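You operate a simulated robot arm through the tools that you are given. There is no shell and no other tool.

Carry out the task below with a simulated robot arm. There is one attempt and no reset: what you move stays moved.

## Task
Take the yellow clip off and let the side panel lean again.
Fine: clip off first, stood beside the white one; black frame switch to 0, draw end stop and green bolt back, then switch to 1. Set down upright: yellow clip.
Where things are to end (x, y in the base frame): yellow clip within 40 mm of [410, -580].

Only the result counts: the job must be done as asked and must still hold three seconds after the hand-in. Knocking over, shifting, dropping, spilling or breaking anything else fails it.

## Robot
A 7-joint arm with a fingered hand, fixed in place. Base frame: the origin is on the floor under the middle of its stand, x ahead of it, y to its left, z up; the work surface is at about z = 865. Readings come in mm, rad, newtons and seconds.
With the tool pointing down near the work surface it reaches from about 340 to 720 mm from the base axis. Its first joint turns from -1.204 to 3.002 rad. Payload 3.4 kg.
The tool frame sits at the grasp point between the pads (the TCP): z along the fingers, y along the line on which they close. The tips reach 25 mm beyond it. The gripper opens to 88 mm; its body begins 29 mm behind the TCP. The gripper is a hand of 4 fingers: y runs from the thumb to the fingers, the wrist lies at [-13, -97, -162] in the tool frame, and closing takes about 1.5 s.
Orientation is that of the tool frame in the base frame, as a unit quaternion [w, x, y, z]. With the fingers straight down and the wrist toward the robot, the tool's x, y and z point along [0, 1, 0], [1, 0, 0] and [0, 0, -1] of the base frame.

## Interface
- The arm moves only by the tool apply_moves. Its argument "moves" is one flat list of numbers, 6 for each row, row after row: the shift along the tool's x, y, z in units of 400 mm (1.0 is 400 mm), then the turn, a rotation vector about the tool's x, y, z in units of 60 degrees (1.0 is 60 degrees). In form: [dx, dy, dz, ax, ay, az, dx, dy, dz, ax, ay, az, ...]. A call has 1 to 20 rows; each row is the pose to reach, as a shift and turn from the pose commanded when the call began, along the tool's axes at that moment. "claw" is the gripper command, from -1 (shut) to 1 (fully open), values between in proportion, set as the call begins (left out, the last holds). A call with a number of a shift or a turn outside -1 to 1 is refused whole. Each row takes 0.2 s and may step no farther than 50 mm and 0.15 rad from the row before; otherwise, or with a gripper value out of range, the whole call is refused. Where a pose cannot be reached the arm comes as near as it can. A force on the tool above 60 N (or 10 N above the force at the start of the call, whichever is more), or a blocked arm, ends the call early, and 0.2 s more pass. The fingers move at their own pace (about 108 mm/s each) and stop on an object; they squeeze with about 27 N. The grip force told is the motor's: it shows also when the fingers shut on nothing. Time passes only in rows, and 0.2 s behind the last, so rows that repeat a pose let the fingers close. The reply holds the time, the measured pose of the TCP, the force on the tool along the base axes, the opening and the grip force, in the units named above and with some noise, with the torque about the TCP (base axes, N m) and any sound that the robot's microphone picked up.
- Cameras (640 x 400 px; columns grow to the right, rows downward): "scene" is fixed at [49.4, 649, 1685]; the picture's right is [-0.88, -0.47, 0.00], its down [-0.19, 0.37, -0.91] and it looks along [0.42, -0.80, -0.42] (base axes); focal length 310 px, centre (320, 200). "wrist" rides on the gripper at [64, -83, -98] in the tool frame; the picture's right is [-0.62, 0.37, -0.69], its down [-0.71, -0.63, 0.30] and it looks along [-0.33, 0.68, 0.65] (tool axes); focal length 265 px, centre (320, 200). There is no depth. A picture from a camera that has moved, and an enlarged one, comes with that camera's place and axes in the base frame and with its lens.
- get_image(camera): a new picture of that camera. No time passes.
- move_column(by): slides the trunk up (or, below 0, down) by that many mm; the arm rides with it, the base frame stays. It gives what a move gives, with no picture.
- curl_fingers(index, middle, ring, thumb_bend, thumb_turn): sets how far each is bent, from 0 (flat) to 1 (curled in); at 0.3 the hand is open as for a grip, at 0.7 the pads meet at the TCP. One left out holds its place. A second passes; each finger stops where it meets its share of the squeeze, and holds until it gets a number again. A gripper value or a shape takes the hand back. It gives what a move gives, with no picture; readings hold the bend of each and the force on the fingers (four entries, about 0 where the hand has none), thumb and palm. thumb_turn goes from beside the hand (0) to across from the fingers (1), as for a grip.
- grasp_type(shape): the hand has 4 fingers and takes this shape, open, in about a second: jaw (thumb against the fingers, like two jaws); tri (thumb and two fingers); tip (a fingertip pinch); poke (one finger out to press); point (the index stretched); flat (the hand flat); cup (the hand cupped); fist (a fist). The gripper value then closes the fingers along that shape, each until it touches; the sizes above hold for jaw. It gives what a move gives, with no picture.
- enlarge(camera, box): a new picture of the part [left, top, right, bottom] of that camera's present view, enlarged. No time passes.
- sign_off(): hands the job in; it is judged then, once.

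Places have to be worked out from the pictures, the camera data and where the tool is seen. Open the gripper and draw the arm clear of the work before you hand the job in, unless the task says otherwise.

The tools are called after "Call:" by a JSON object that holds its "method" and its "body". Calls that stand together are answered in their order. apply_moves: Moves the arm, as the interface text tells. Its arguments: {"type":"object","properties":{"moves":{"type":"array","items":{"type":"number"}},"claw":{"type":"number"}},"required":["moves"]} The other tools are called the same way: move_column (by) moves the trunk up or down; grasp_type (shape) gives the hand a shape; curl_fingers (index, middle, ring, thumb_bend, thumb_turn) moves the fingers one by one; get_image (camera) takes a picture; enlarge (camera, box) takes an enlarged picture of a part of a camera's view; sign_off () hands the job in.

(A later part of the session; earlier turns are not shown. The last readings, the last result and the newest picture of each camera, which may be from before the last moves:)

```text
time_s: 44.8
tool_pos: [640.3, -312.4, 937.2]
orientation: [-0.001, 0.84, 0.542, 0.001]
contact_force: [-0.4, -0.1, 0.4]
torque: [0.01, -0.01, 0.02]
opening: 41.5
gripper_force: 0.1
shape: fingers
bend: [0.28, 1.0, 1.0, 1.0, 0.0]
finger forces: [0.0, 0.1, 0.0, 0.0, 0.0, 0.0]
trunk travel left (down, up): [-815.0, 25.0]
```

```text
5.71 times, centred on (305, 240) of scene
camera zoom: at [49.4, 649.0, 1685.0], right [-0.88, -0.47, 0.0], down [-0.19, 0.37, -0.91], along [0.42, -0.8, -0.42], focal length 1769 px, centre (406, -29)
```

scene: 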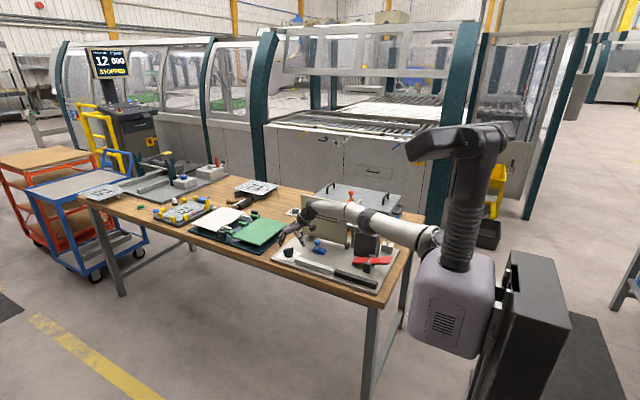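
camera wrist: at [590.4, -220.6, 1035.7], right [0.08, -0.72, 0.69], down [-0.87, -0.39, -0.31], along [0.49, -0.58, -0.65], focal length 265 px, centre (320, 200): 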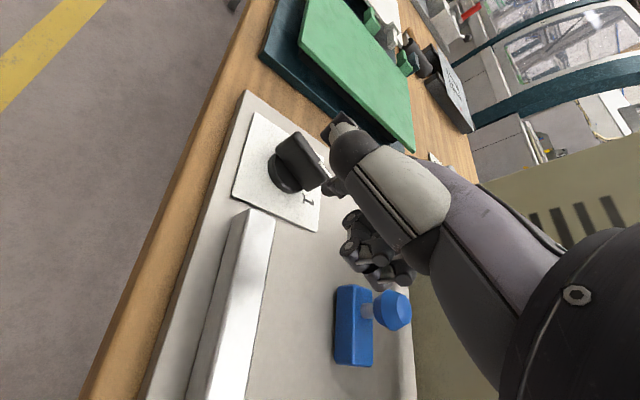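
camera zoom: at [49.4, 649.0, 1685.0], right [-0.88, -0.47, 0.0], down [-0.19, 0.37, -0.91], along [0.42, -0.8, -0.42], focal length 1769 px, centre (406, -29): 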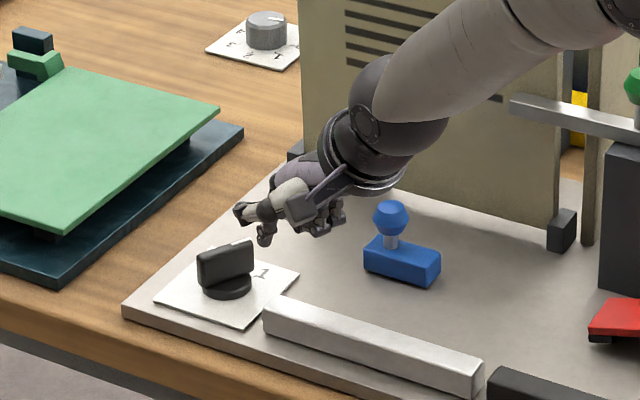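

The projected fingertip agrees with my estimate. I enlarge the wrist view for a last check before lowering beside the ridge.

Call:
{"method": "enlarge", "body": {"camera": "wrist", "box": [230, 100, 370, 230]}}

Call:
{"method": "enlarge", "body": {"camera": "scene", "box": [285, 230, 325, 265]}}

```text
3.08 times, centred on (300, 165) of wrist
camera zoom: at [590.4, -220.6, 1035.7], right [0.08, -0.72, 0.69], down [-0.87, -0.39, -0.31], along [0.49, -0.58, -0.65], focal length 817 px, centre (382, 308)
```

zoom: 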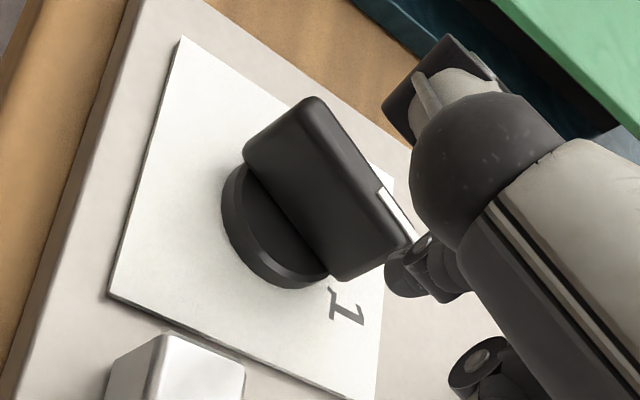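

```text
11.43 times, centred on (305, 248) of scene
camera zoom: at [49.4, 649.0, 1685.0], right [-0.88, -0.47, 0.0], down [-0.19, 0.37, -0.91], along [0.42, -0.8, -0.42], focal length 3538 px, centre (491, -343)
```

zoom: 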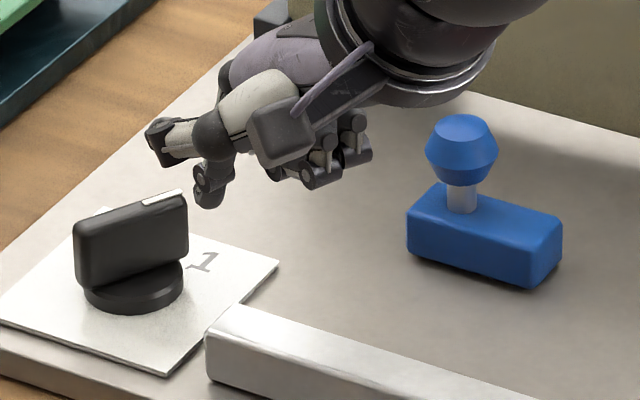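

The fingertip lines up just inside the pointer end of the ridge. I lower 36 mm so the tip sits beside the ridge, above the disc.

Call:
{"method": "apply_moves", "body": {"moves": [0, 0, 0.03, 0, 0, 0, 0, 0, 0.06, 0, 0, 0, 0, 0, 0.09, 0, 0, 0]}}

Call:
{"method": "enlarge", "body": {"camera": "wrist", "box": [230, 80, 380, 220]}}

Call:
{"method": "enlarge", "body": {"camera": "scene", "box": [285, 230, 325, 265]}}

```text
time_s: 45.6
tool_pos: [640.8, -312.2, 902.5]
orientation: [0.0, 0.84, 0.543, 0.0]
contact_force: [0.5, -0.8, -0.4]
torque: [0.01, 0.0, -0.02]
opening: 41.2
gripper_force: 0.0
shape: fingers
bend: [0.28, 1.0, 1.0, 1.0, 0.0]
finger forces: [0.0, 0.1, 0.1, 0.1, 0.0, 0.0]
trunk travel left (down, up): [-815.0, 25.0]
```

```text
2.86 times, centred on (305, 150) of wrist
camera zoom: at [590.8, -220.2, 1000.2], right [0.08, -0.72, 0.69], down [-0.87, -0.39, -0.3], along [0.49, -0.58, -0.65], focal length 758 px, centre (363, 343)
```

zoom: 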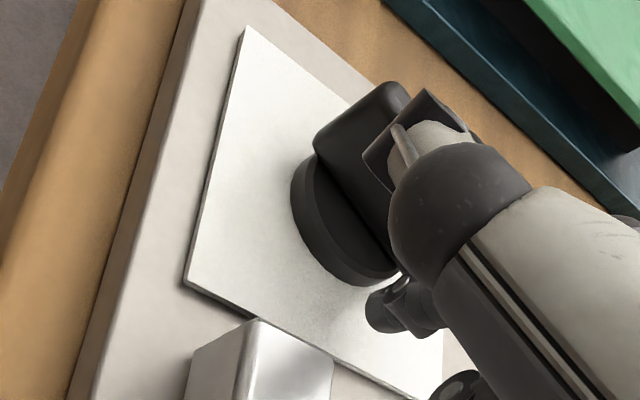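

```text
11.43 times, centred on (305, 248) of scene
camera zoom: at [49.4, 649.0, 1685.0], right [-0.88, -0.47, 0.0], down [-0.19, 0.37, -0.91], along [0.42, -0.8, -0.42], focal length 3538 px, centre (491, -343)
```

zoom: 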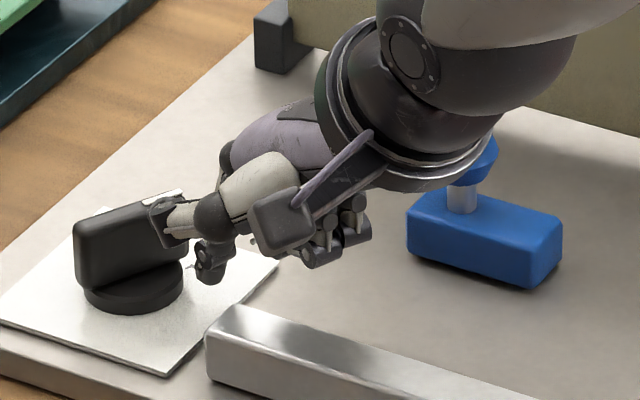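

The index is beside the pointer end, the thumb well above the knob. I push outward along an arc about the knob centre, in small steps.

Call:
{"method": "apply_moves", "body": {"moves": [0, 0.02, 0, 0, 0, 0, -0.003, 0.04, 0, 0, 0, 0, -0.0105, 0.052, 0, 0, 0, 0, -0.015, 0.065, 0, 0, 0, 0, -0.016, 0.079, 0, 0, 0, 0, -0.014, 0.089, 0, 0, 0, 0, -0.012, 0.095, 0, 0, 0, 0]}}

Call:
{"method": "enlarge", "body": {"camera": "wrist", "box": [230, 80, 380, 220]}}

Call:
{"method": "enlarge", "body": {"camera": "scene", "box": [285, 230, 325, 265]}}

```text
time_s: 47.2
tool_pos: [673.3, -333.8, 901.6]
orientation: [0.0, 0.84, 0.542, 0.001]
contact_force: [-0.5, 0.0, -0.4]
torque: [0.03, -0.01, 0.0]
opening: 41.6
gripper_force: 0.1
shape: fingers
bend: [0.28, 1.0, 1.0, 1.0, 0.0]
finger forces: [0.0, 0.0, 0.0, 0.0, 0.0, 0.0]
trunk travel left (down, up): [-815.0, 25.0]
```

```text
2.86 times, centred on (305, 150) of wrist
camera zoom: at [622.2, -241.7, 1000.3], right [0.08, -0.72, 0.69], down [-0.87, -0.39, -0.31], along [0.49, -0.58, -0.65], focal length 758 px, centre (363, 343)
```

zoom: 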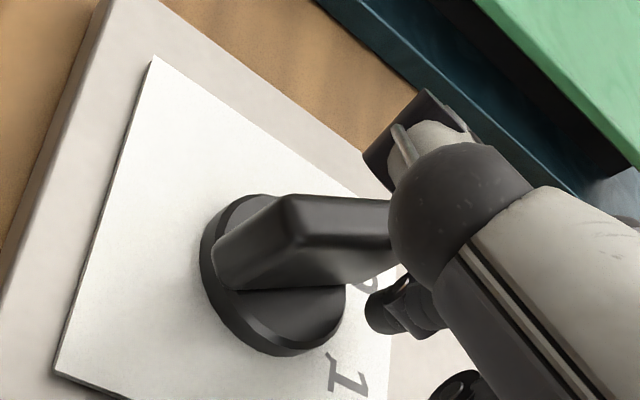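

```text
11.43 times, centred on (305, 248) of scene
camera zoom: at [49.4, 649.0, 1685.0], right [-0.88, -0.47, 0.0], down [-0.19, 0.37, -0.91], along [0.42, -0.8, -0.42], focal length 3538 px, centre (491, -343)
```

zoom: 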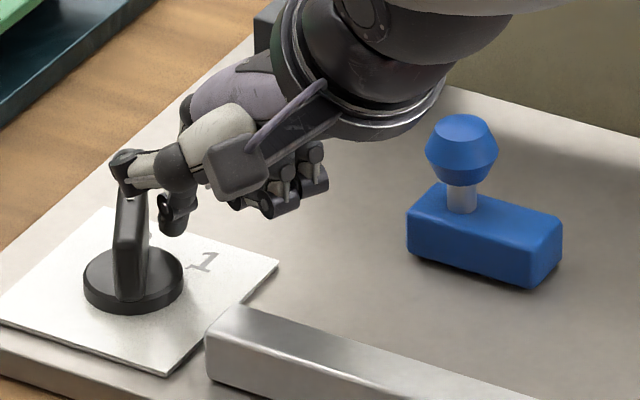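

The knob turned with no force. I back off and rise to check its new angle.

Call:
{"method": "apply_moves", "body": {"moves": [0, -0.04, 0, 0, 0, 0, 0, -0.08, -0.04, 0, 0, 0, 0, -0.12, -0.12, 0, 0, 0, 0, -0.16, -0.22, 0, 0, 0, 0, -0.2, -0.32, 0, 0, 0]}}

Call:
{"method": "get_image", "body": {"camera": "wrist"}}

Call:
{"method": "enlarge", "body": {"camera": "scene", "box": [280, 225, 330, 270]}}

Call:
{"method": "enlarge", "body": {"camera": "scene", "box": [280, 170, 430, 290]}}

```text
time_s: 48.4
tool_pos: [599.4, -300.4, 1030.2]
orientation: [0.0, 0.84, 0.543, 0.001]
contact_force: [-0.6, 0.2, -0.4]
torque: [-0.01, 0.01, -0.02]
opening: 41.3
gripper_force: 0.1
shape: fingers
bend: [0.28, 1.0, 1.0, 1.0, 0.0]
finger forces: [0.0, 0.0, 0.1, 0.0, 0.0, 0.0]
trunk travel left (down, up): [-815.0, 25.0]
```

```text
taken
camera wrist: at [548.3, -208.2, 1127.8], right [0.08, -0.72, 0.69], down [-0.87, -0.39, -0.31], along [0.49, -0.58, -0.65], focal length 265 px, centre (320, 200)
```

wrist: 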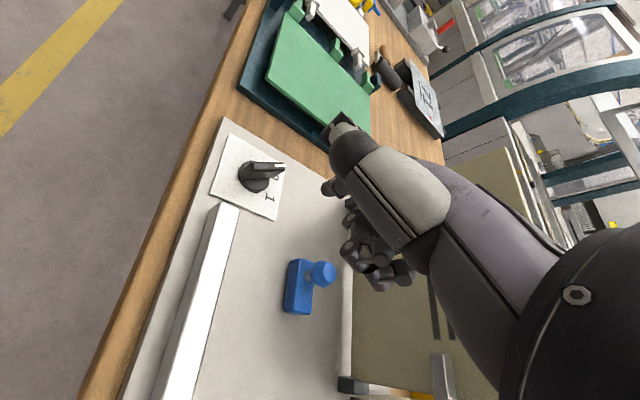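

```text
8.89 times, centred on (305, 248) of scene
camera zoom: at [49.4, 649.0, 1685.0], right [-0.88, -0.47, 0.0], down [-0.19, 0.37, -0.91], along [0.42, -0.8, -0.42], focal length 2752 px, centre (453, -222)
```

zoom: 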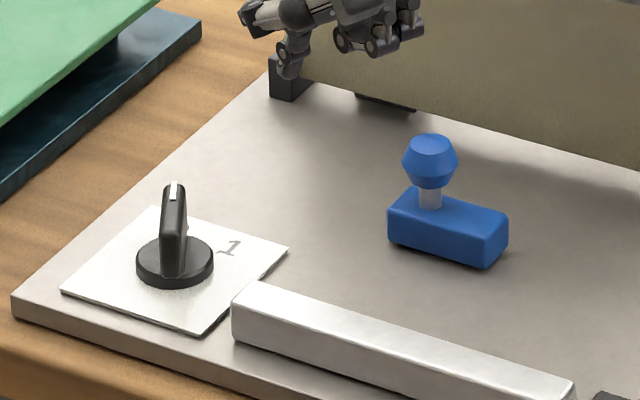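

```text
3.33 times, centred on (355, 230) of scene
camera zoom: at [49.4, 649.0, 1685.0], right [-0.88, -0.47, 0.0], down [-0.19, 0.37, -0.91], along [0.42, -0.8, -0.42], focal length 1032 px, centre (203, 100)
```

zoom: 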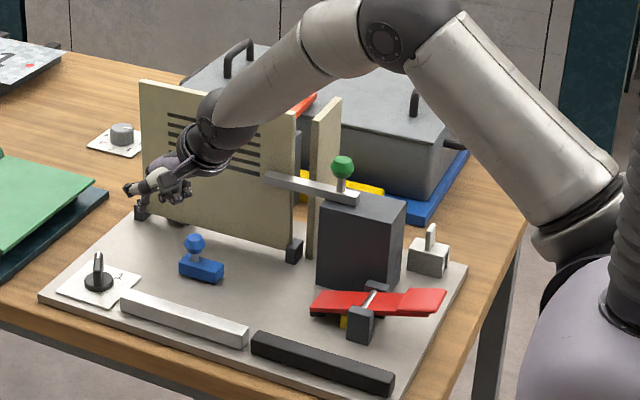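

Call:
{"method": "enlarge", "body": {"camera": "wrist", "box": [195, 120, 305, 230]}}

```text
3.64 times, centred on (250, 175) of wrist
camera zoom: at [548.3, -208.2, 1127.8], right [0.08, -0.72, 0.69], down [-0.87, -0.39, -0.31], along [0.49, -0.58, -0.65], focal length 965 px, centre (574, 291)
```

zoom: 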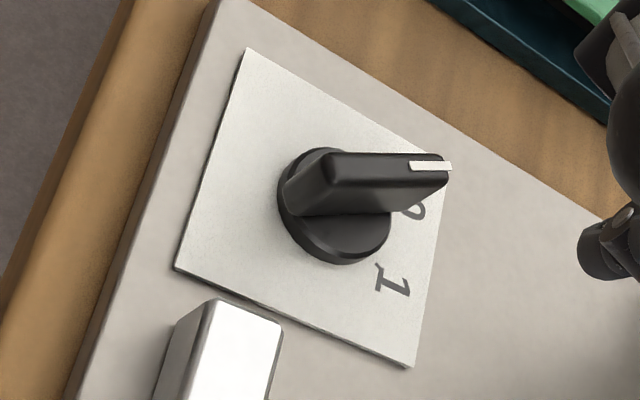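

The pointer now lies at about -60°, on the 0 mark. Next are the end stop and the green bolt, so I look closely at the blue part and its surroundings before touching it.

Call:
{"method": "enlarge", "body": {"camera": "wrist", "box": [260, 230, 360, 340]}}

Call:
{"method": "enlarge", "body": {"camera": "wrist", "box": [320, 340, 480, 400]}}

Call:
{"method": "enlarge", "body": {"camera": "scene", "box": [300, 225, 420, 300]}}

```text
3.64 times, centred on (310, 285) of wrist
camera zoom: at [548.3, -208.2, 1127.8], right [0.08, -0.72, 0.69], down [-0.87, -0.39, -0.31], along [0.49, -0.58, -0.65], focal length 965 px, centre (356, -109)
```

zoom: 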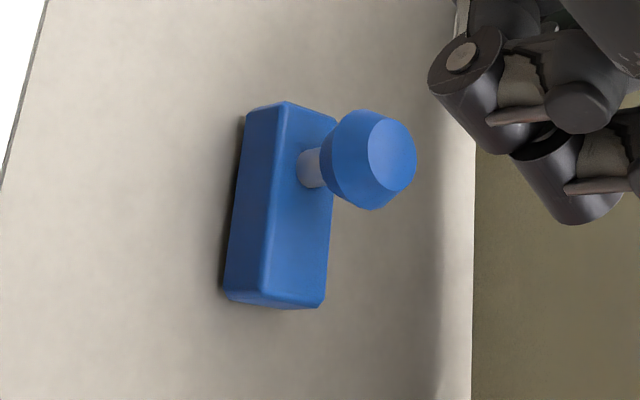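

```text
4.00 times, centred on (400, 370) of wrist
camera zoom: at [548.3, -208.2, 1127.8], right [0.08, -0.72, 0.69], down [-0.87, -0.39, -0.31], along [0.49, -0.58, -0.65], focal length 1062 px, centre (0, -480)
```

zoom: 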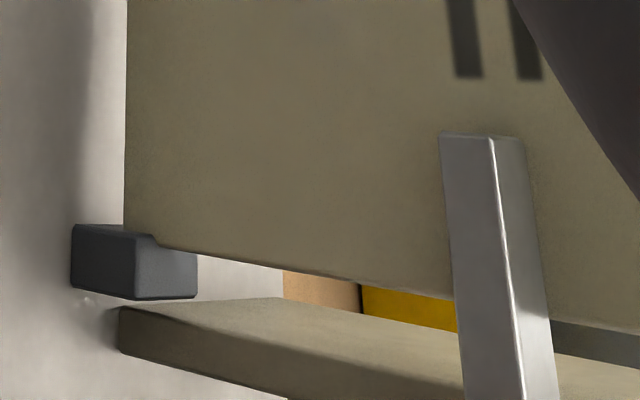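

```text
5.33 times, centred on (360, 262) of scene
camera zoom: at [49.4, 649.0, 1685.0], right [-0.88, -0.47, 0.0], down [-0.19, 0.37, -0.91], along [0.42, -0.8, -0.42], focal length 1651 px, centre (107, -133)
```

zoom: 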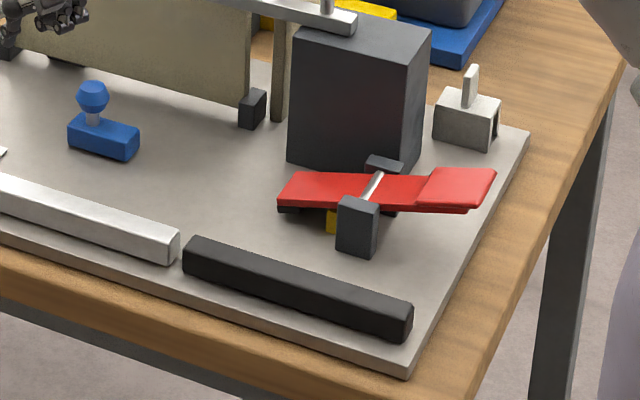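

Blue block measures about x 581–638, y -422 to -398, with its knob at (620, -411, 918). It shows no rail or marking, so I do the unambiguous green bolt first: its knob refines to about (444, -490, 1038). I go up and over to look at it from close by.

Call:
{"method": "apply_moves", "body": {"moves": [0, 0, -0.1, 0, 0, -0.05, -0.05, -0.01, -0.2, 0, 0, -0.1, -0.12, -0.02, -0.3, 0, 0, -0.15, -0.22, -0.04, -0.305, 0, 0, -0.2, -0.32, -0.06, -0.305, 0, 0, -0.25, -0.42, -0.08, -0.305, 0, 0, -0.3, -0.52, -0.105, -0.305, 0, 0, -0.35, -0.606, -0.1275, -0.305, 0, 0, -0.405]}}

Call:
{"method": "grasp_type", "body": {"shape": "tri"}}

Call:
{"method": "get_image", "body": {"camera": "wrist"}}

Call:
{"method": "enlarge", "body": {"camera": "wrist", "box": [100, 180, 320, 380]}}

Call:
{"method": "enlarge", "body": {"camera": "scene", "box": [320, 160, 420, 260]}}

```text
time_s: 50.2
tool_pos: [451.6, -505.2, 1153.1]
orientation: [0.0, 0.707, 0.707, 0.0]
contact_force: [-0.4, 0.8, 0.3]
torque: [0.02, -0.01, 0.01]
opening: 41.4
gripper_force: 0.0
shape: fingers
bend: [0.28, 1.0, 1.0, 1.0, 0.0]
finger forces: [0.0, 0.0, 0.0, 0.0, 0.0, 0.0]
trunk travel left (down, up): [-815.0, 25.0]
```

```text
time_s: 51.1
tool_pos: [451.8, -501.7, 1152.5]
orientation: [0.0, 0.708, 0.706, 0.001]
contact_force: [0.5, 0.3, 0.1]
torque: [-0.01, -0.01, -0.01]
opening: 87.9
gripper_force: 0.1
shape: tri
bend: [0.3, 0.3, 0.99, 0.3, 0.97]
finger forces: [0.0, 0.1, 0.0, 0.0, 0.0, 0.0]
trunk travel left (down, up): [-815.0, 25.0]
```

```text
taken
camera wrist: at [368.9, -438.9, 1251.0], right [0.37, -0.62, 0.69], down [-0.63, -0.71, -0.31], along [0.68, -0.32, -0.65], focal length 265 px, centre (320, 200)
```

wrist: 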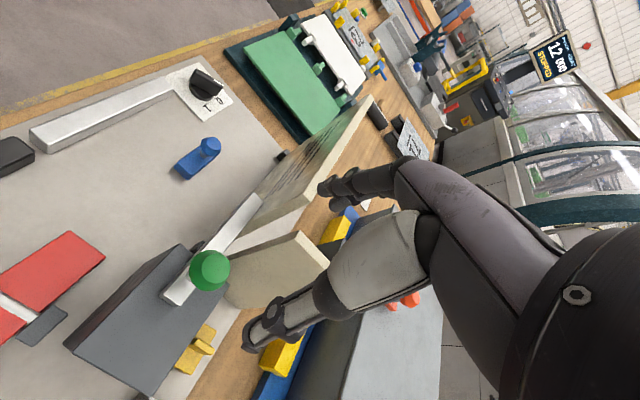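

```text
2.00 times, centred on (210, 280) of wrist
camera zoom: at [368.9, -438.9, 1251.0], right [0.37, -0.62, 0.69], down [-0.63, -0.71, -0.31], along [0.68, -0.32, -0.65], focal length 531 px, centre (540, 40)
```

zoom: 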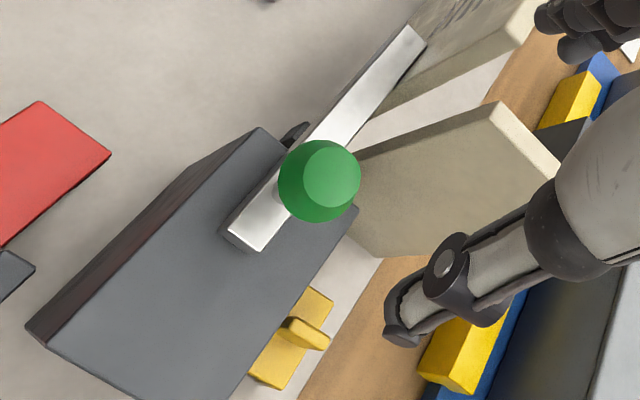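

```text
4.00 times, centred on (370, 210) of scene
camera zoom: at [49.4, 649.0, 1685.0], right [-0.88, -0.47, 0.0], down [-0.19, 0.37, -0.91], along [0.42, -0.8, -0.42], focal length 1238 px, centre (120, 160)
```

zoom: 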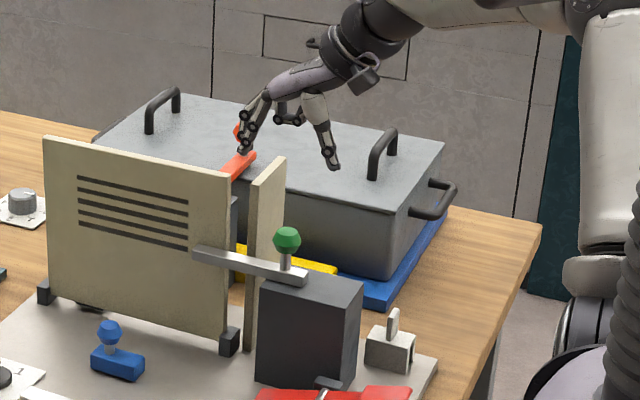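

Knob centre is about (443, -492, 1040) and the bar lies from x 420 to 552 at y≈-492, just in front of the panel. I set a 50 mm opening and lower above the knob to z≈1090 to check alignment.

Call:
{"method": "apply_moves", "body": {"moves": [0.02, -0.01, 0.03, 0, 0, 0, 0.04, -0.0225, 0.08, 0, 0, 0, 0.04, -0.0225, 0.13, 0, 0, 0, 0.04, -0.0225, 0.155, 0, 0, 0, 0.04, -0.0225, 0.155, 0, 0, 0], "claw": 0.15}}

Call:
{"method": "get_image", "body": {"camera": "wrist"}}

Call:
{"method": "enlarge", "body": {"camera": "scene", "box": [330, 170, 400, 240]}}

```text
time_s: 52.3
tool_pos: [444.1, -485.2, 1089.5]
orientation: [0.0, 0.707, 0.707, 0.0]
contact_force: [-0.2, 0.6, 0.1]
torque: [-0.04, -0.01, 0.0]
opening: 50.9
gripper_force: 0.0
shape: tri
bend: [0.74, 0.41, 0.99, 0.66, 1.0]
finger forces: [0.0, 0.0, 0.1, 0.0, 0.1, 0.0]
trunk travel left (down, up): [-815.0, 25.0]
```

```text
taken
camera wrist: at [359.6, -421.3, 1187.5], right [0.37, -0.62, 0.69], down [-0.63, -0.71, -0.31], along [0.68, -0.32, -0.65], focal length 265 px, centre (320, 200)
```

wrist: 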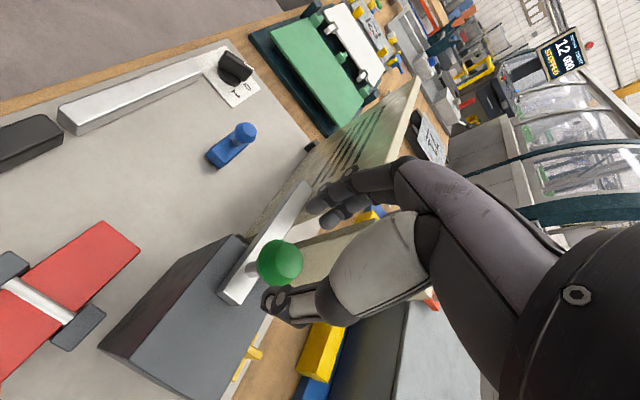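

```text
5.71 times, centred on (365, 205) of scene
camera zoom: at [49.4, 649.0, 1685.0], right [-0.88, -0.47, 0.0], down [-0.19, 0.37, -0.91], along [0.42, -0.8, -0.42], focal length 1769 px, centre (63, 171)
```

zoom: 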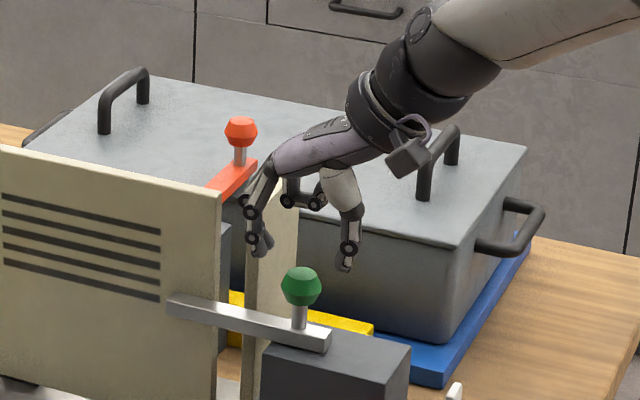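

At partial gripper values the index curls in oddly (reads 0.74), as it did at the clip release. I set the fingers individually to a controlled half-open instead.

Call:
{"method": "curl_fingers", "body": {"index": 0.42, "middle": 0.42, "ring": 1.0, "thumb_bend": 0.42, "thumb_turn": 1.0}}

Call:
{"method": "get_image", "body": {"camera": "wrist"}}

Call:
{"method": "enlarge", "body": {"camera": "scene", "box": [330, 170, 400, 240]}}

```text
time_s: 53.3
tool_pos: [443.6, -485.6, 1088.9]
orientation: [0.0, 0.708, 0.707, 0.001]
contact_force: [-0.3, 1.3, 0.1]
torque: [0.01, -0.01, -0.05]
opening: 58.5
gripper_force: 0.0
shape: fingers
bend: [0.42, 0.42, 1.0, 0.42, 0.99]
finger forces: [0.0, 0.1, 0.0, 0.1, 0.0, 0.0]
trunk travel left (down, up): [-815.0, 25.0]
```

```text
taken
camera wrist: at [359.6, -421.4, 1187.7], right [0.37, -0.62, 0.69], down [-0.63, -0.71, -0.31], along [0.68, -0.32, -0.65], focal length 265 px, centre (320, 200)
```

wrist: 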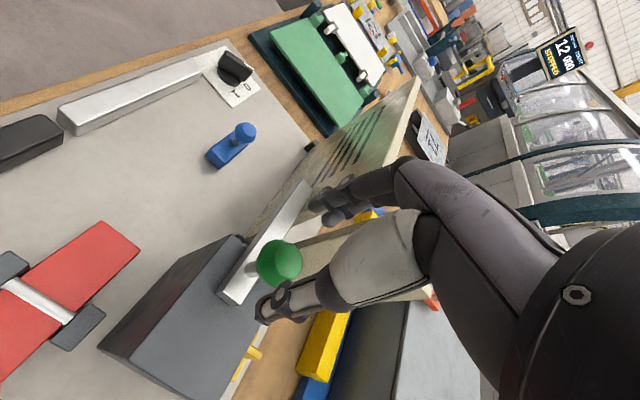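

```text
5.71 times, centred on (365, 205) of scene
camera zoom: at [49.4, 649.0, 1685.0], right [-0.88, -0.47, 0.0], down [-0.19, 0.37, -0.91], along [0.42, -0.8, -0.42], focal length 1769 px, centre (63, 171)
```

zoom: 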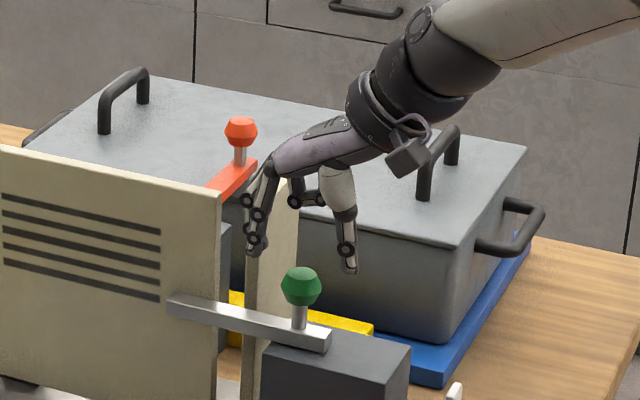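

The knob lies directly under the open thumb and two fingers. I lower 41 mm around it.

Call:
{"method": "apply_moves", "body": {"moves": [-0.003, 0, 0.035, 0, 0, 0, -0.005, 0, 0.07, 0, 0, 0, -0.005, 0, 0.1, 0, 0, 0, -0.005, 0, 0.1, 0, 0, 0]}}

Call:
{"method": "enlarge", "body": {"camera": "wrist", "box": [180, 150, 380, 330]}}

Call:
{"method": "enlarge", "body": {"camera": "scene", "box": [330, 180, 400, 240]}}

```text
time_s: 54.3
tool_pos: [444.0, -487.8, 1048.9]
orientation: [0.0, 0.708, 0.706, 0.0]
contact_force: [0.1, -0.3, 0.0]
torque: [0.04, 0.02, 0.0]
opening: 58.7
gripper_force: 0.0
shape: fingers
bend: [0.42, 0.42, 1.0, 0.42, 0.99]
finger forces: [0.0, 0.0, 0.0, 0.1, 0.0, 0.0]
trunk travel left (down, up): [-815.0, 25.0]
```

```text
2.22 times, centred on (280, 240) of wrist
camera zoom: at [359.1, -424.5, 1146.6], right [0.37, -0.62, 0.69], down [-0.63, -0.71, -0.31], along [0.68, -0.32, -0.65], focal length 590 px, centre (409, 111)
```

zoom: 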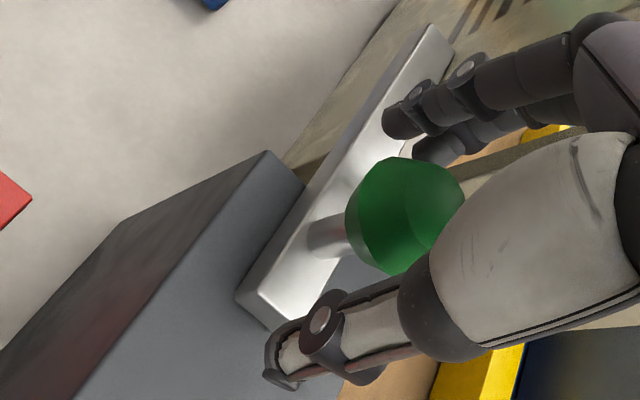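

```text
6.67 times, centred on (365, 210) of scene
camera zoom: at [49.4, 649.0, 1685.0], right [-0.88, -0.47, 0.0], down [-0.19, 0.37, -0.91], along [0.42, -0.8, -0.42], focal length 2064 px, centre (20, 133)
```

zoom: 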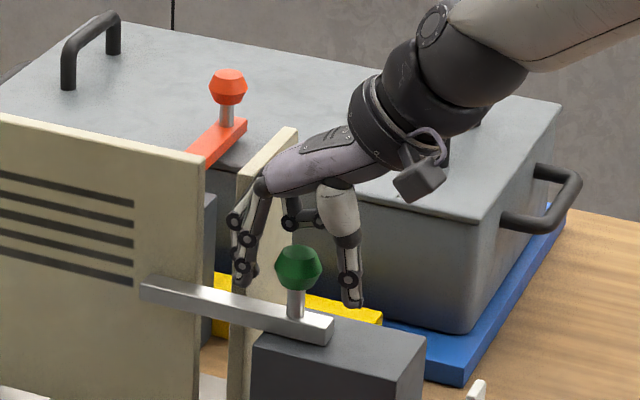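

The knob is between thumb and fingers. I close the grip on it.

Call:
{"method": "apply_moves", "body": {"moves": [0, 0, 0, 0, 0, 0, 0, 0, 0, 0, 0, 0, 0, 0, 0, 0, 0, 0, 0, 0, 0, 0, 0, 0, 0, 0, 0, 0, 0, 0, 0, 0, 0, 0, 0, 0, 0, 0, 0, 0, 0, 0], "claw": -1}}

Call:
{"method": "enlarge", "body": {"camera": "wrist", "box": [180, 150, 380, 330]}}

Call:
{"method": "enlarge", "body": {"camera": "scene", "box": [330, 180, 400, 240]}}

```text
time_s: 55.9
tool_pos: [443.1, -487.9, 1044.7]
orientation: [-0.002, 0.707, 0.707, 0.0]
contact_force: [-5.5, 5.2, -15.0]
torque: [0.08, 0.04, 0.06]
opening: 17.9
gripper_force: 27.3
shape: tri
bend: [0.74, 0.57, 1.0, 0.75, 1.0]
finger forces: [11.8, 10.5, 0.0, 0.1, 26.8, 0.0]
trunk travel left (down, up): [-815.0, 25.0]
```

```text
2.22 times, centred on (280, 240) of wrist
camera zoom: at [359.1, -425.1, 1145.5], right [0.37, -0.62, 0.69], down [-0.63, -0.71, -0.31], along [0.68, -0.32, -0.66], focal length 590 px, centre (409, 111)
```

zoom: 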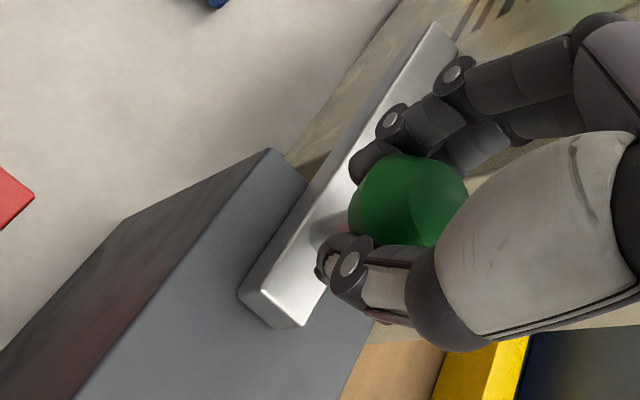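

```text
6.67 times, centred on (365, 210) of scene
camera zoom: at [49.4, 649.0, 1685.0], right [-0.88, -0.47, 0.0], down [-0.19, 0.37, -0.91], along [0.42, -0.8, -0.42], focal length 2064 px, centre (20, 133)
```

zoom: 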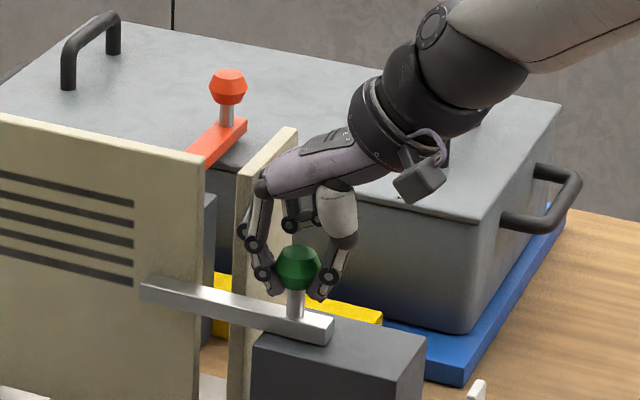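

The knob is held firmly. I draw the bolt back along -x in 5 mm steps, watching the force.

Call:
{"method": "apply_moves", "body": {"moves": [0, -0.0125, 0, 0, 0, 0, 0, -0.025, 0, 0, 0, 0, 0, -0.0375, 0, 0, 0, 0, 0, -0.05, 0, 0, 0, 0, 0, -0.0625, 0, 0, 0, 0, 0, -0.075, 0, 0, 0, 0, 0, -0.0875, 0, 0, 0, 0, 0, -0.1, 0, 0, 0, 0]}}

Call:
{"method": "enlarge", "body": {"camera": "scene", "box": [330, 180, 400, 240]}}

Call:
{"method": "get_image", "body": {"camera": "wrist"}}

```text
time_s: 57.7
tool_pos: [406.0, -488.6, 1047.9]
orientation: [-0.003, 0.707, 0.707, 0.0]
contact_force: [0.0, 6.8, -22.4]
torque: [0.09, -0.03, 0.1]
opening: 17.3
gripper_force: 26.9
shape: tri
bend: [0.73, 0.56, 1.0, 0.75, 1.0]
finger forces: [14.8, 12.2, 0.0, 0.0, 26.1, 0.1]
trunk travel left (down, up): [-815.0, 25.0]
```

```text
6.67 times, centred on (365, 210) of scene
camera zoom: at [49.4, 649.0, 1685.0], right [-0.88, -0.47, 0.0], down [-0.19, 0.37, -0.91], along [0.42, -0.8, -0.42], focal length 2064 px, centre (20, 133)
```

zoom: 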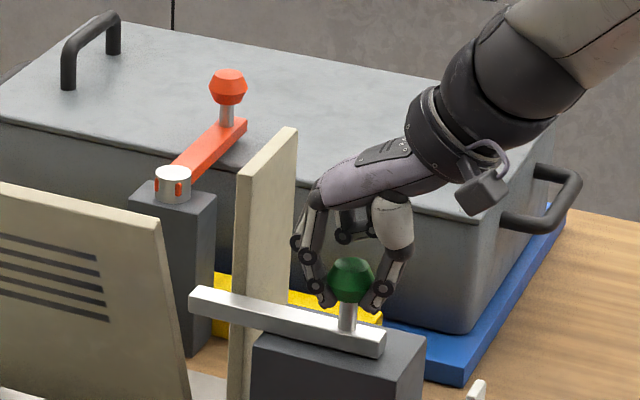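

```text
taken
camera wrist: at [322.2, -425.4, 1146.2], right [0.37, -0.62, 0.69], down [-0.63, -0.71, -0.3], along [0.68, -0.32, -0.66], focal length 265 px, centre (320, 200)
```

wrist: 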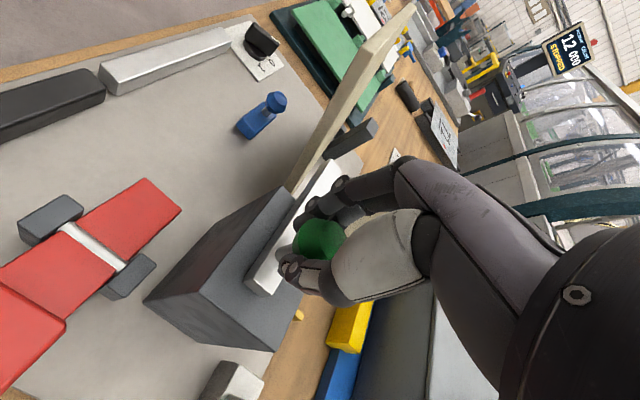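

The bolt moved freely and the panel has already started to lean forward. I look at the whole scene.

Call:
{"method": "enlarge", "body": {"camera": "scene", "box": [270, 170, 430, 290]}}

Call:
{"method": "enlarge", "body": {"camera": "scene", "box": [290, 195, 380, 265]}}

Call:
{"method": "enlarge", "body": {"camera": "wrist", "box": [200, 0, 440, 200]}}

```text
3.33 times, centred on (350, 230) of scene
camera zoom: at [49.4, 649.0, 1685.0], right [-0.88, -0.47, 0.0], down [-0.19, 0.37, -0.91], along [0.42, -0.8, -0.42], focal length 1032 px, centre (220, 100)
```

zoom: 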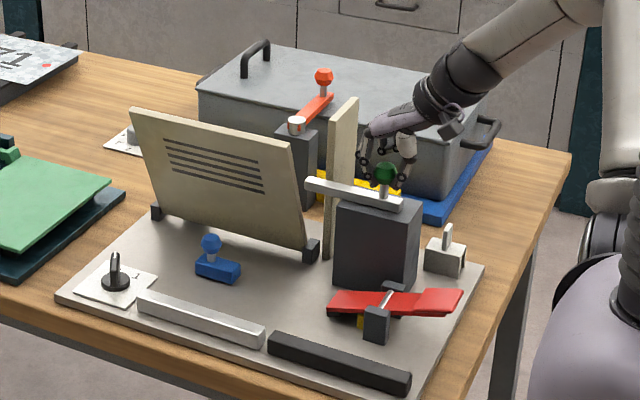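

```text
5.71 times, centred on (335, 230) of scene
camera zoom: at [49.4, 649.0, 1685.0], right [-0.88, -0.47, 0.0], down [-0.19, 0.37, -0.91], along [0.42, -0.8, -0.42], focal length 1769 px, centre (234, 29)
```

zoom: 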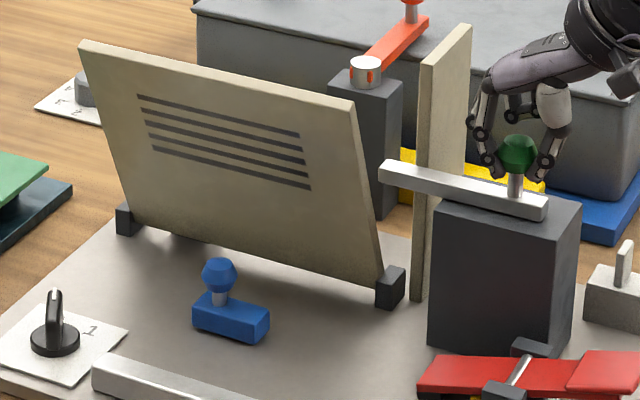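

```text
2.00 times, centred on (320, 100) of wrist
camera zoom: at [322.2, -425.4, 1146.2], right [0.37, -0.62, 0.69], down [-0.63, -0.71, -0.3], along [0.68, -0.32, -0.66], focal length 531 px, centre (320, 400)
```

zoom: 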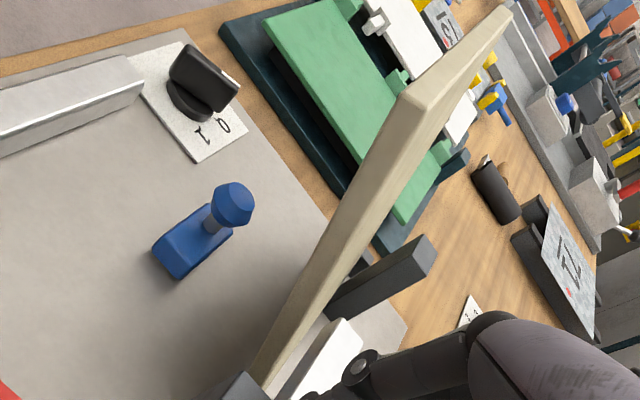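

The panel leans forward about 15–20° now. I keep drawing the bolt to find its end of travel.

Call:
{"method": "apply_moves", "body": {"moves": [0, -0.0125, 0, 0, 0, 0, 0, -0.025, 0, 0, 0, 0, 0, -0.0375, 0, 0, 0, 0, 0, -0.05, 0, 0, 0, 0]}}

Call:
{"method": "enlarge", "body": {"camera": "scene", "box": [290, 180, 410, 270]}}

```text
time_s: 58.7
tool_pos: [391.3, -488.4, 1046.3]
orientation: [-0.002, 0.707, 0.707, -0.001]
contact_force: [17.6, 3.1, -19.0]
torque: [0.05, -0.25, 0.01]
opening: 17.5
gripper_force: 26.9
shape: tri
bend: [0.73, 0.53, 1.0, 0.76, 1.0]
finger forces: [15.7, 14.1, 0.0, 0.0, 20.9, 0.1]
trunk travel left (down, up): [-815.0, 25.0]
```

```text
4.44 times, centred on (350, 225) of scene
camera zoom: at [49.4, 649.0, 1685.0], right [-0.88, -0.47, 0.0], down [-0.19, 0.37, -0.91], along [0.42, -0.8, -0.42], focal length 1376 px, centre (187, 89)
```

zoom: 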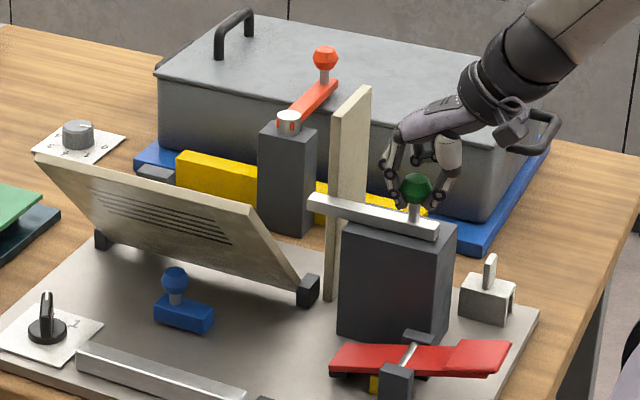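

The bolt hit its back stop (17 N at x≈391), and the panel is swinging down slowly. I relax the pull slightly, then release the knob and watch the panel.

Call:
{"method": "apply_moves", "body": {"moves": [0, 0.006, 0, 0, 0, 0]}}

Call:
{"method": "enlarge", "body": {"camera": "scene", "box": [290, 180, 410, 270]}}

```text
time_s: 59.1
tool_pos: [391.6, -487.1, 1045.1]
orientation: [-0.002, 0.708, 0.707, 0.001]
contact_force: [14.3, 2.8, -15.8]
torque: [0.04, -0.22, 0.06]
opening: 17.5
gripper_force: 27.1
shape: tri
bend: [0.73, 0.53, 1.0, 0.76, 1.0]
finger forces: [14.3, 12.7, 0.0, 0.0, 20.7, 0.1]
trunk travel left (down, up): [-815.0, 25.0]
```

```text
4.44 times, centred on (350, 225) of scene
camera zoom: at [49.4, 649.0, 1685.0], right [-0.88, -0.47, 0.0], down [-0.19, 0.37, -0.91], along [0.42, -0.8, -0.42], focal length 1376 px, centre (187, 89)
```

zoom: 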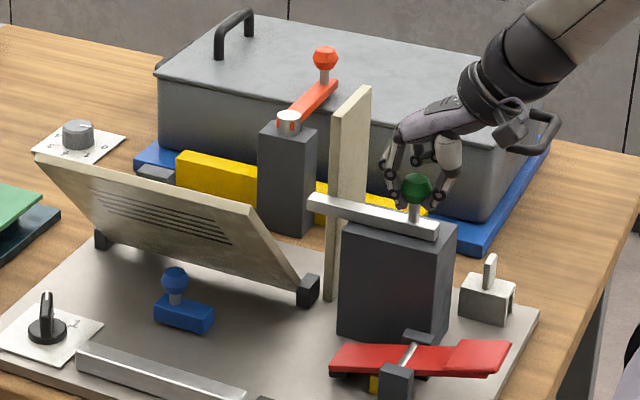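

The panel has come to rest leaning about 38° forward, clear of the blue part, and isn't moving any more. I open the hand to release the bolt knob.

Call:
{"method": "apply_moves", "body": {"moves": [0, 0.004, 0, 0, 0, 0, 0, 0.004, 0, 0, 0, 0, 0, 0.004, 0, 0, 0, 0, 0, 0.004, 0, 0, 0, 0, 0, 0.004, 0, 0, 0, 0], "claw": 1}}

Call:
{"method": "get_image", "body": {"camera": "wrist"}}

Call:
{"method": "enlarge", "body": {"camera": "scene", "box": [290, 180, 410, 270]}}

```text
time_s: 60.3
tool_pos: [388.0, -487.3, 1049.7]
orientation: [-0.001, 0.708, 0.706, 0.001]
contact_force: [0.3, 0.8, 1.1]
torque: [-0.01, 0.04, -0.02]
opening: 87.7
gripper_force: 0.0
shape: tri
bend: [0.3, 0.3, 0.99, 0.3, 0.98]
finger forces: [0.1, 0.0, 0.0, 0.1, 0.0, 0.0]
trunk travel left (down, up): [-815.0, 25.0]
```

```text
taken
camera wrist: at [304.3, -423.9, 1147.7], right [0.37, -0.62, 0.69], down [-0.63, -0.71, -0.3], along [0.68, -0.32, -0.65], focal length 265 px, centre (320, 200)
```

wrist: 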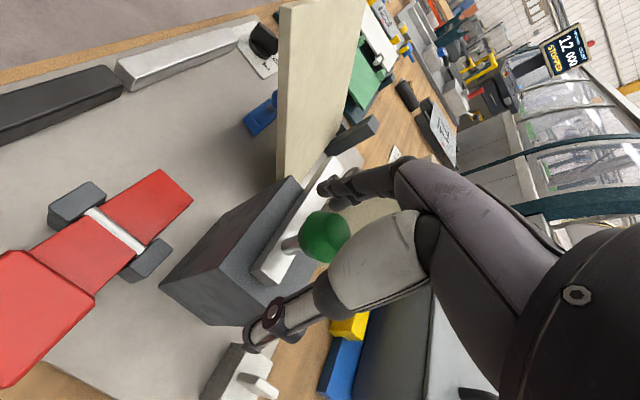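

```text
4.44 times, centred on (350, 225) of scene
camera zoom: at [49.4, 649.0, 1685.0], right [-0.88, -0.47, 0.0], down [-0.19, 0.37, -0.91], along [0.42, -0.8, -0.42], focal length 1376 px, centre (187, 89)
```

zoom: 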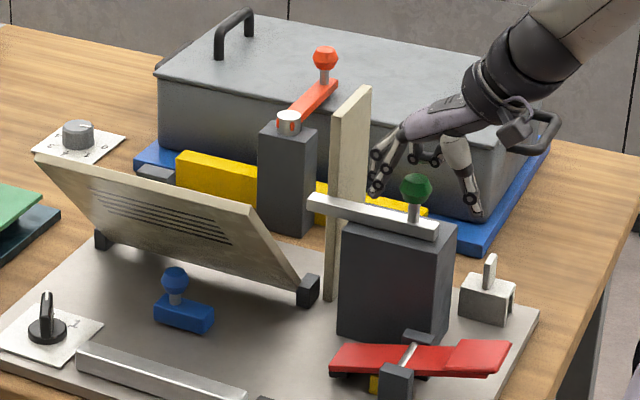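

The bolt stays drawn and the panel holds its lean. I rise clear and look over the fixture again.

Call:
{"method": "apply_moves", "body": {"moves": [0, 0, -0.05, 0, 0, 0, 0, 0, -0.15, 0, 0, 0, 0, 0, -0.25, 0, 0, 0, 0, 0, -0.35, 0, 0, 0]}}

Call:
{"method": "get_image", "body": {"camera": "wrist"}}

Call:
{"method": "enlarge", "body": {"camera": "wrist", "box": [60, 20, 400, 300]}}

Call:
{"method": "get_image", "body": {"camera": "scene"}}

```text
time_s: 61.3
tool_pos: [388.2, -485.2, 1193.4]
orientation: [-0.001, 0.707, 0.707, 0.001]
contact_force: [0.2, -0.1, -0.3]
torque: [0.01, 0.0, -0.01]
opening: 87.6
gripper_force: 0.0
shape: tri
bend: [0.3, 0.3, 0.99, 0.3, 0.98]
finger forces: [0.0, 0.0, 0.0, 0.1, 0.0, 0.0]
trunk travel left (down, up): [-815.0, 25.0]
```

```text
taken
camera wrist: at [304.1, -421.1, 1290.3], right [0.37, -0.62, 0.69], down [-0.63, -0.71, -0.31], along [0.68, -0.32, -0.65], focal length 265 px, centre (320, 200)
```

wrist: 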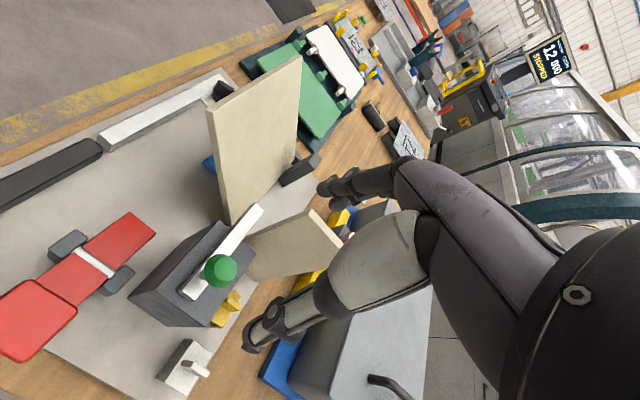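

```text
1.43 times, centred on (230, 160) of wrist
camera zoom: at [304.1, -421.1, 1290.3], right [0.37, -0.62, 0.69], down [-0.63, -0.71, -0.31], along [0.68, -0.32, -0.65], focal length 379 px, centre (449, 257)
```

zoom: 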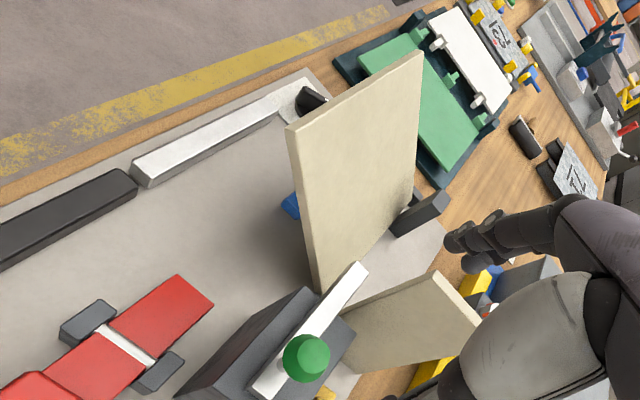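

```text
taken
```

scene: 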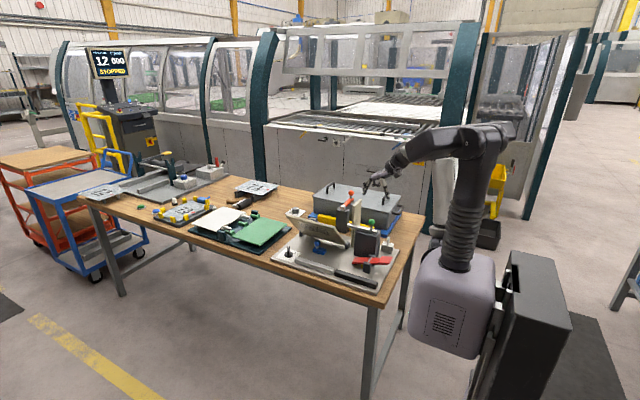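

The panel now rests leaning about 37° forward (top edge near y -373, z 1050), with the blue part under it and about 30 mm clear of its knob. The blue block with its draw knob is the only other draw-back slider on the frame, so I take it as the end stop. I'll reach it from the +y side under the panel, with the hand turned to yaw -90°; first I move over there at height.

Call:
{"method": "apply_moves", "body": {"moves": [0.066, 0.07, 0.0, 0, 0, 0.128, 0.132, 0.141, 0.0, 0, 0, 0.257, 0.198, 0.211, 0.0, 0, 0, 0.386, 0.264, 0.282, 0.04, 0, 0, 0.514, 0.33, 0.352, 0.08, 0, 0, 0.643, 0.396, 0.422, 0.12, 0, 0, 0.771, 0.4625, 0.4925, 0.15, 0, 0, 0.9]}}

Call:
{"method": "curl_fingers", "body": {"index": 0.28, "middle": 1.0, "ring": 1.0, "thumb_bend": 1.0, "thumb_turn": 0.0}}

Call:
{"method": "get_image", "body": {"camera": "wrist"}}

Call:
{"method": "enlarge", "body": {"camera": "scene", "box": [270, 170, 430, 290]}}

```text
time_s: 62.9
tool_pos: [587.4, -305.8, 1132.7]
orientation: [0.0, 0.951, 0.308, -0.001]
contact_force: [0.9, 0.0, 0.2]
torque: [0.02, 0.01, 0.02]
opening: 87.8
gripper_force: 0.1
shape: tri
bend: [0.3, 0.3, 0.99, 0.3, 0.98]
finger forces: [0.0, 0.1, 0.0, 0.0, 0.1, 0.0]
trunk travel left (down, up): [-815.0, 25.0]
```

```text
time_s: 63.9
tool_pos: [585.1, -305.2, 1132.8]
orientation: [0.0, 0.951, 0.31, 0.0]
contact_force: [0.3, -1.0, 0.3]
torque: [0.01, -0.02, 0.04]
opening: 41.2
gripper_force: 0.0
shape: fingers
bend: [0.28, 1.0, 1.0, 1.0, 0.0]
finger forces: [0.1, 0.0, 0.0, 0.0, 0.0, 0.1]
trunk travel left (down, up): [-815.0, 25.0]
```

```text
taken
camera wrist: at [588.3, -202.2, 1231.3], right [-0.29, -0.66, 0.69], down [-0.95, 0.09, -0.3], along [0.14, -0.74, -0.65], focal length 265 px, centre (320, 200)
```

wrist: 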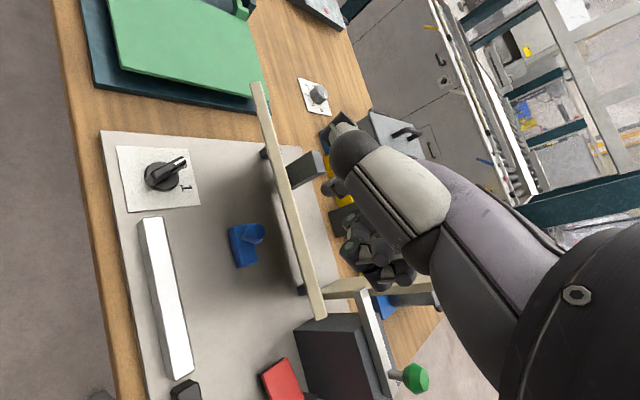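

```text
3.33 times, centred on (350, 230) of scene
camera zoom: at [49.4, 649.0, 1685.0], right [-0.88, -0.47, 0.0], down [-0.19, 0.37, -0.91], along [0.42, -0.8, -0.42], focal length 1032 px, centre (220, 100)
```

zoom: 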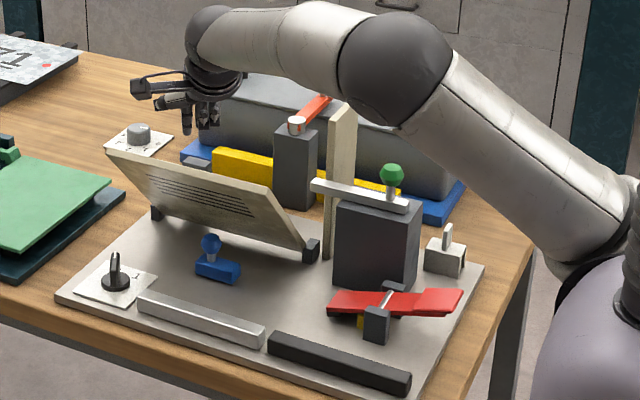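

Now the blue part is visible under the panel from this side. I enlarge it.

Call:
{"method": "enlarge", "body": {"camera": "wrist", "box": [200, 190, 330, 320]}}

Call:
{"method": "enlarge", "body": {"camera": "scene", "box": [300, 220, 350, 260]}}

```text
3.08 times, centred on (265, 255) of wrist
camera zoom: at [588.3, -202.2, 1231.3], right [-0.29, -0.66, 0.69], down [-0.95, 0.09, -0.3], along [0.14, -0.74, -0.65], focal length 817 px, centre (489, 31)
```

zoom: 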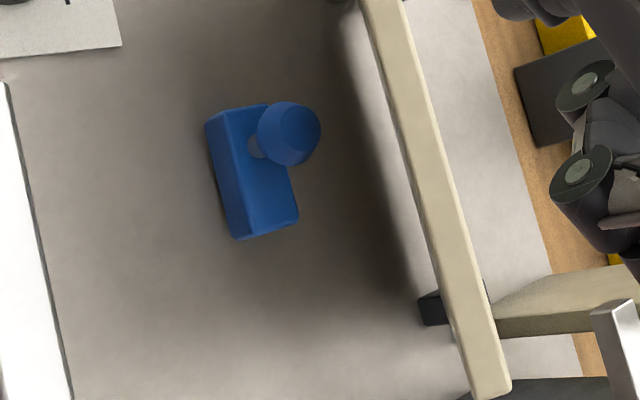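

```text
10.00 times, centred on (325, 240) of scene
camera zoom: at [49.4, 649.0, 1685.0], right [-0.88, -0.47, 0.0], down [-0.19, 0.37, -0.91], along [0.42, -0.8, -0.42], focal length 3096 px, centre (270, -200)
```

zoom: 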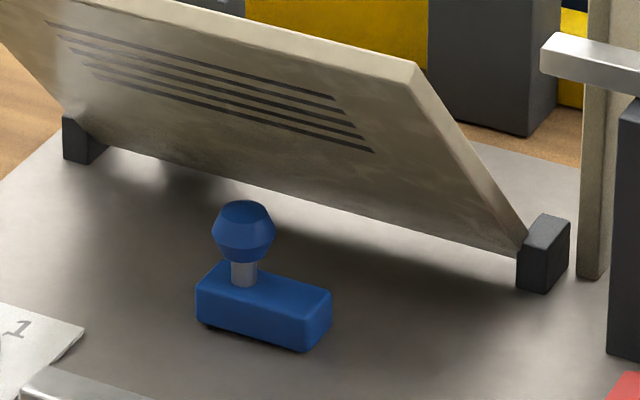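

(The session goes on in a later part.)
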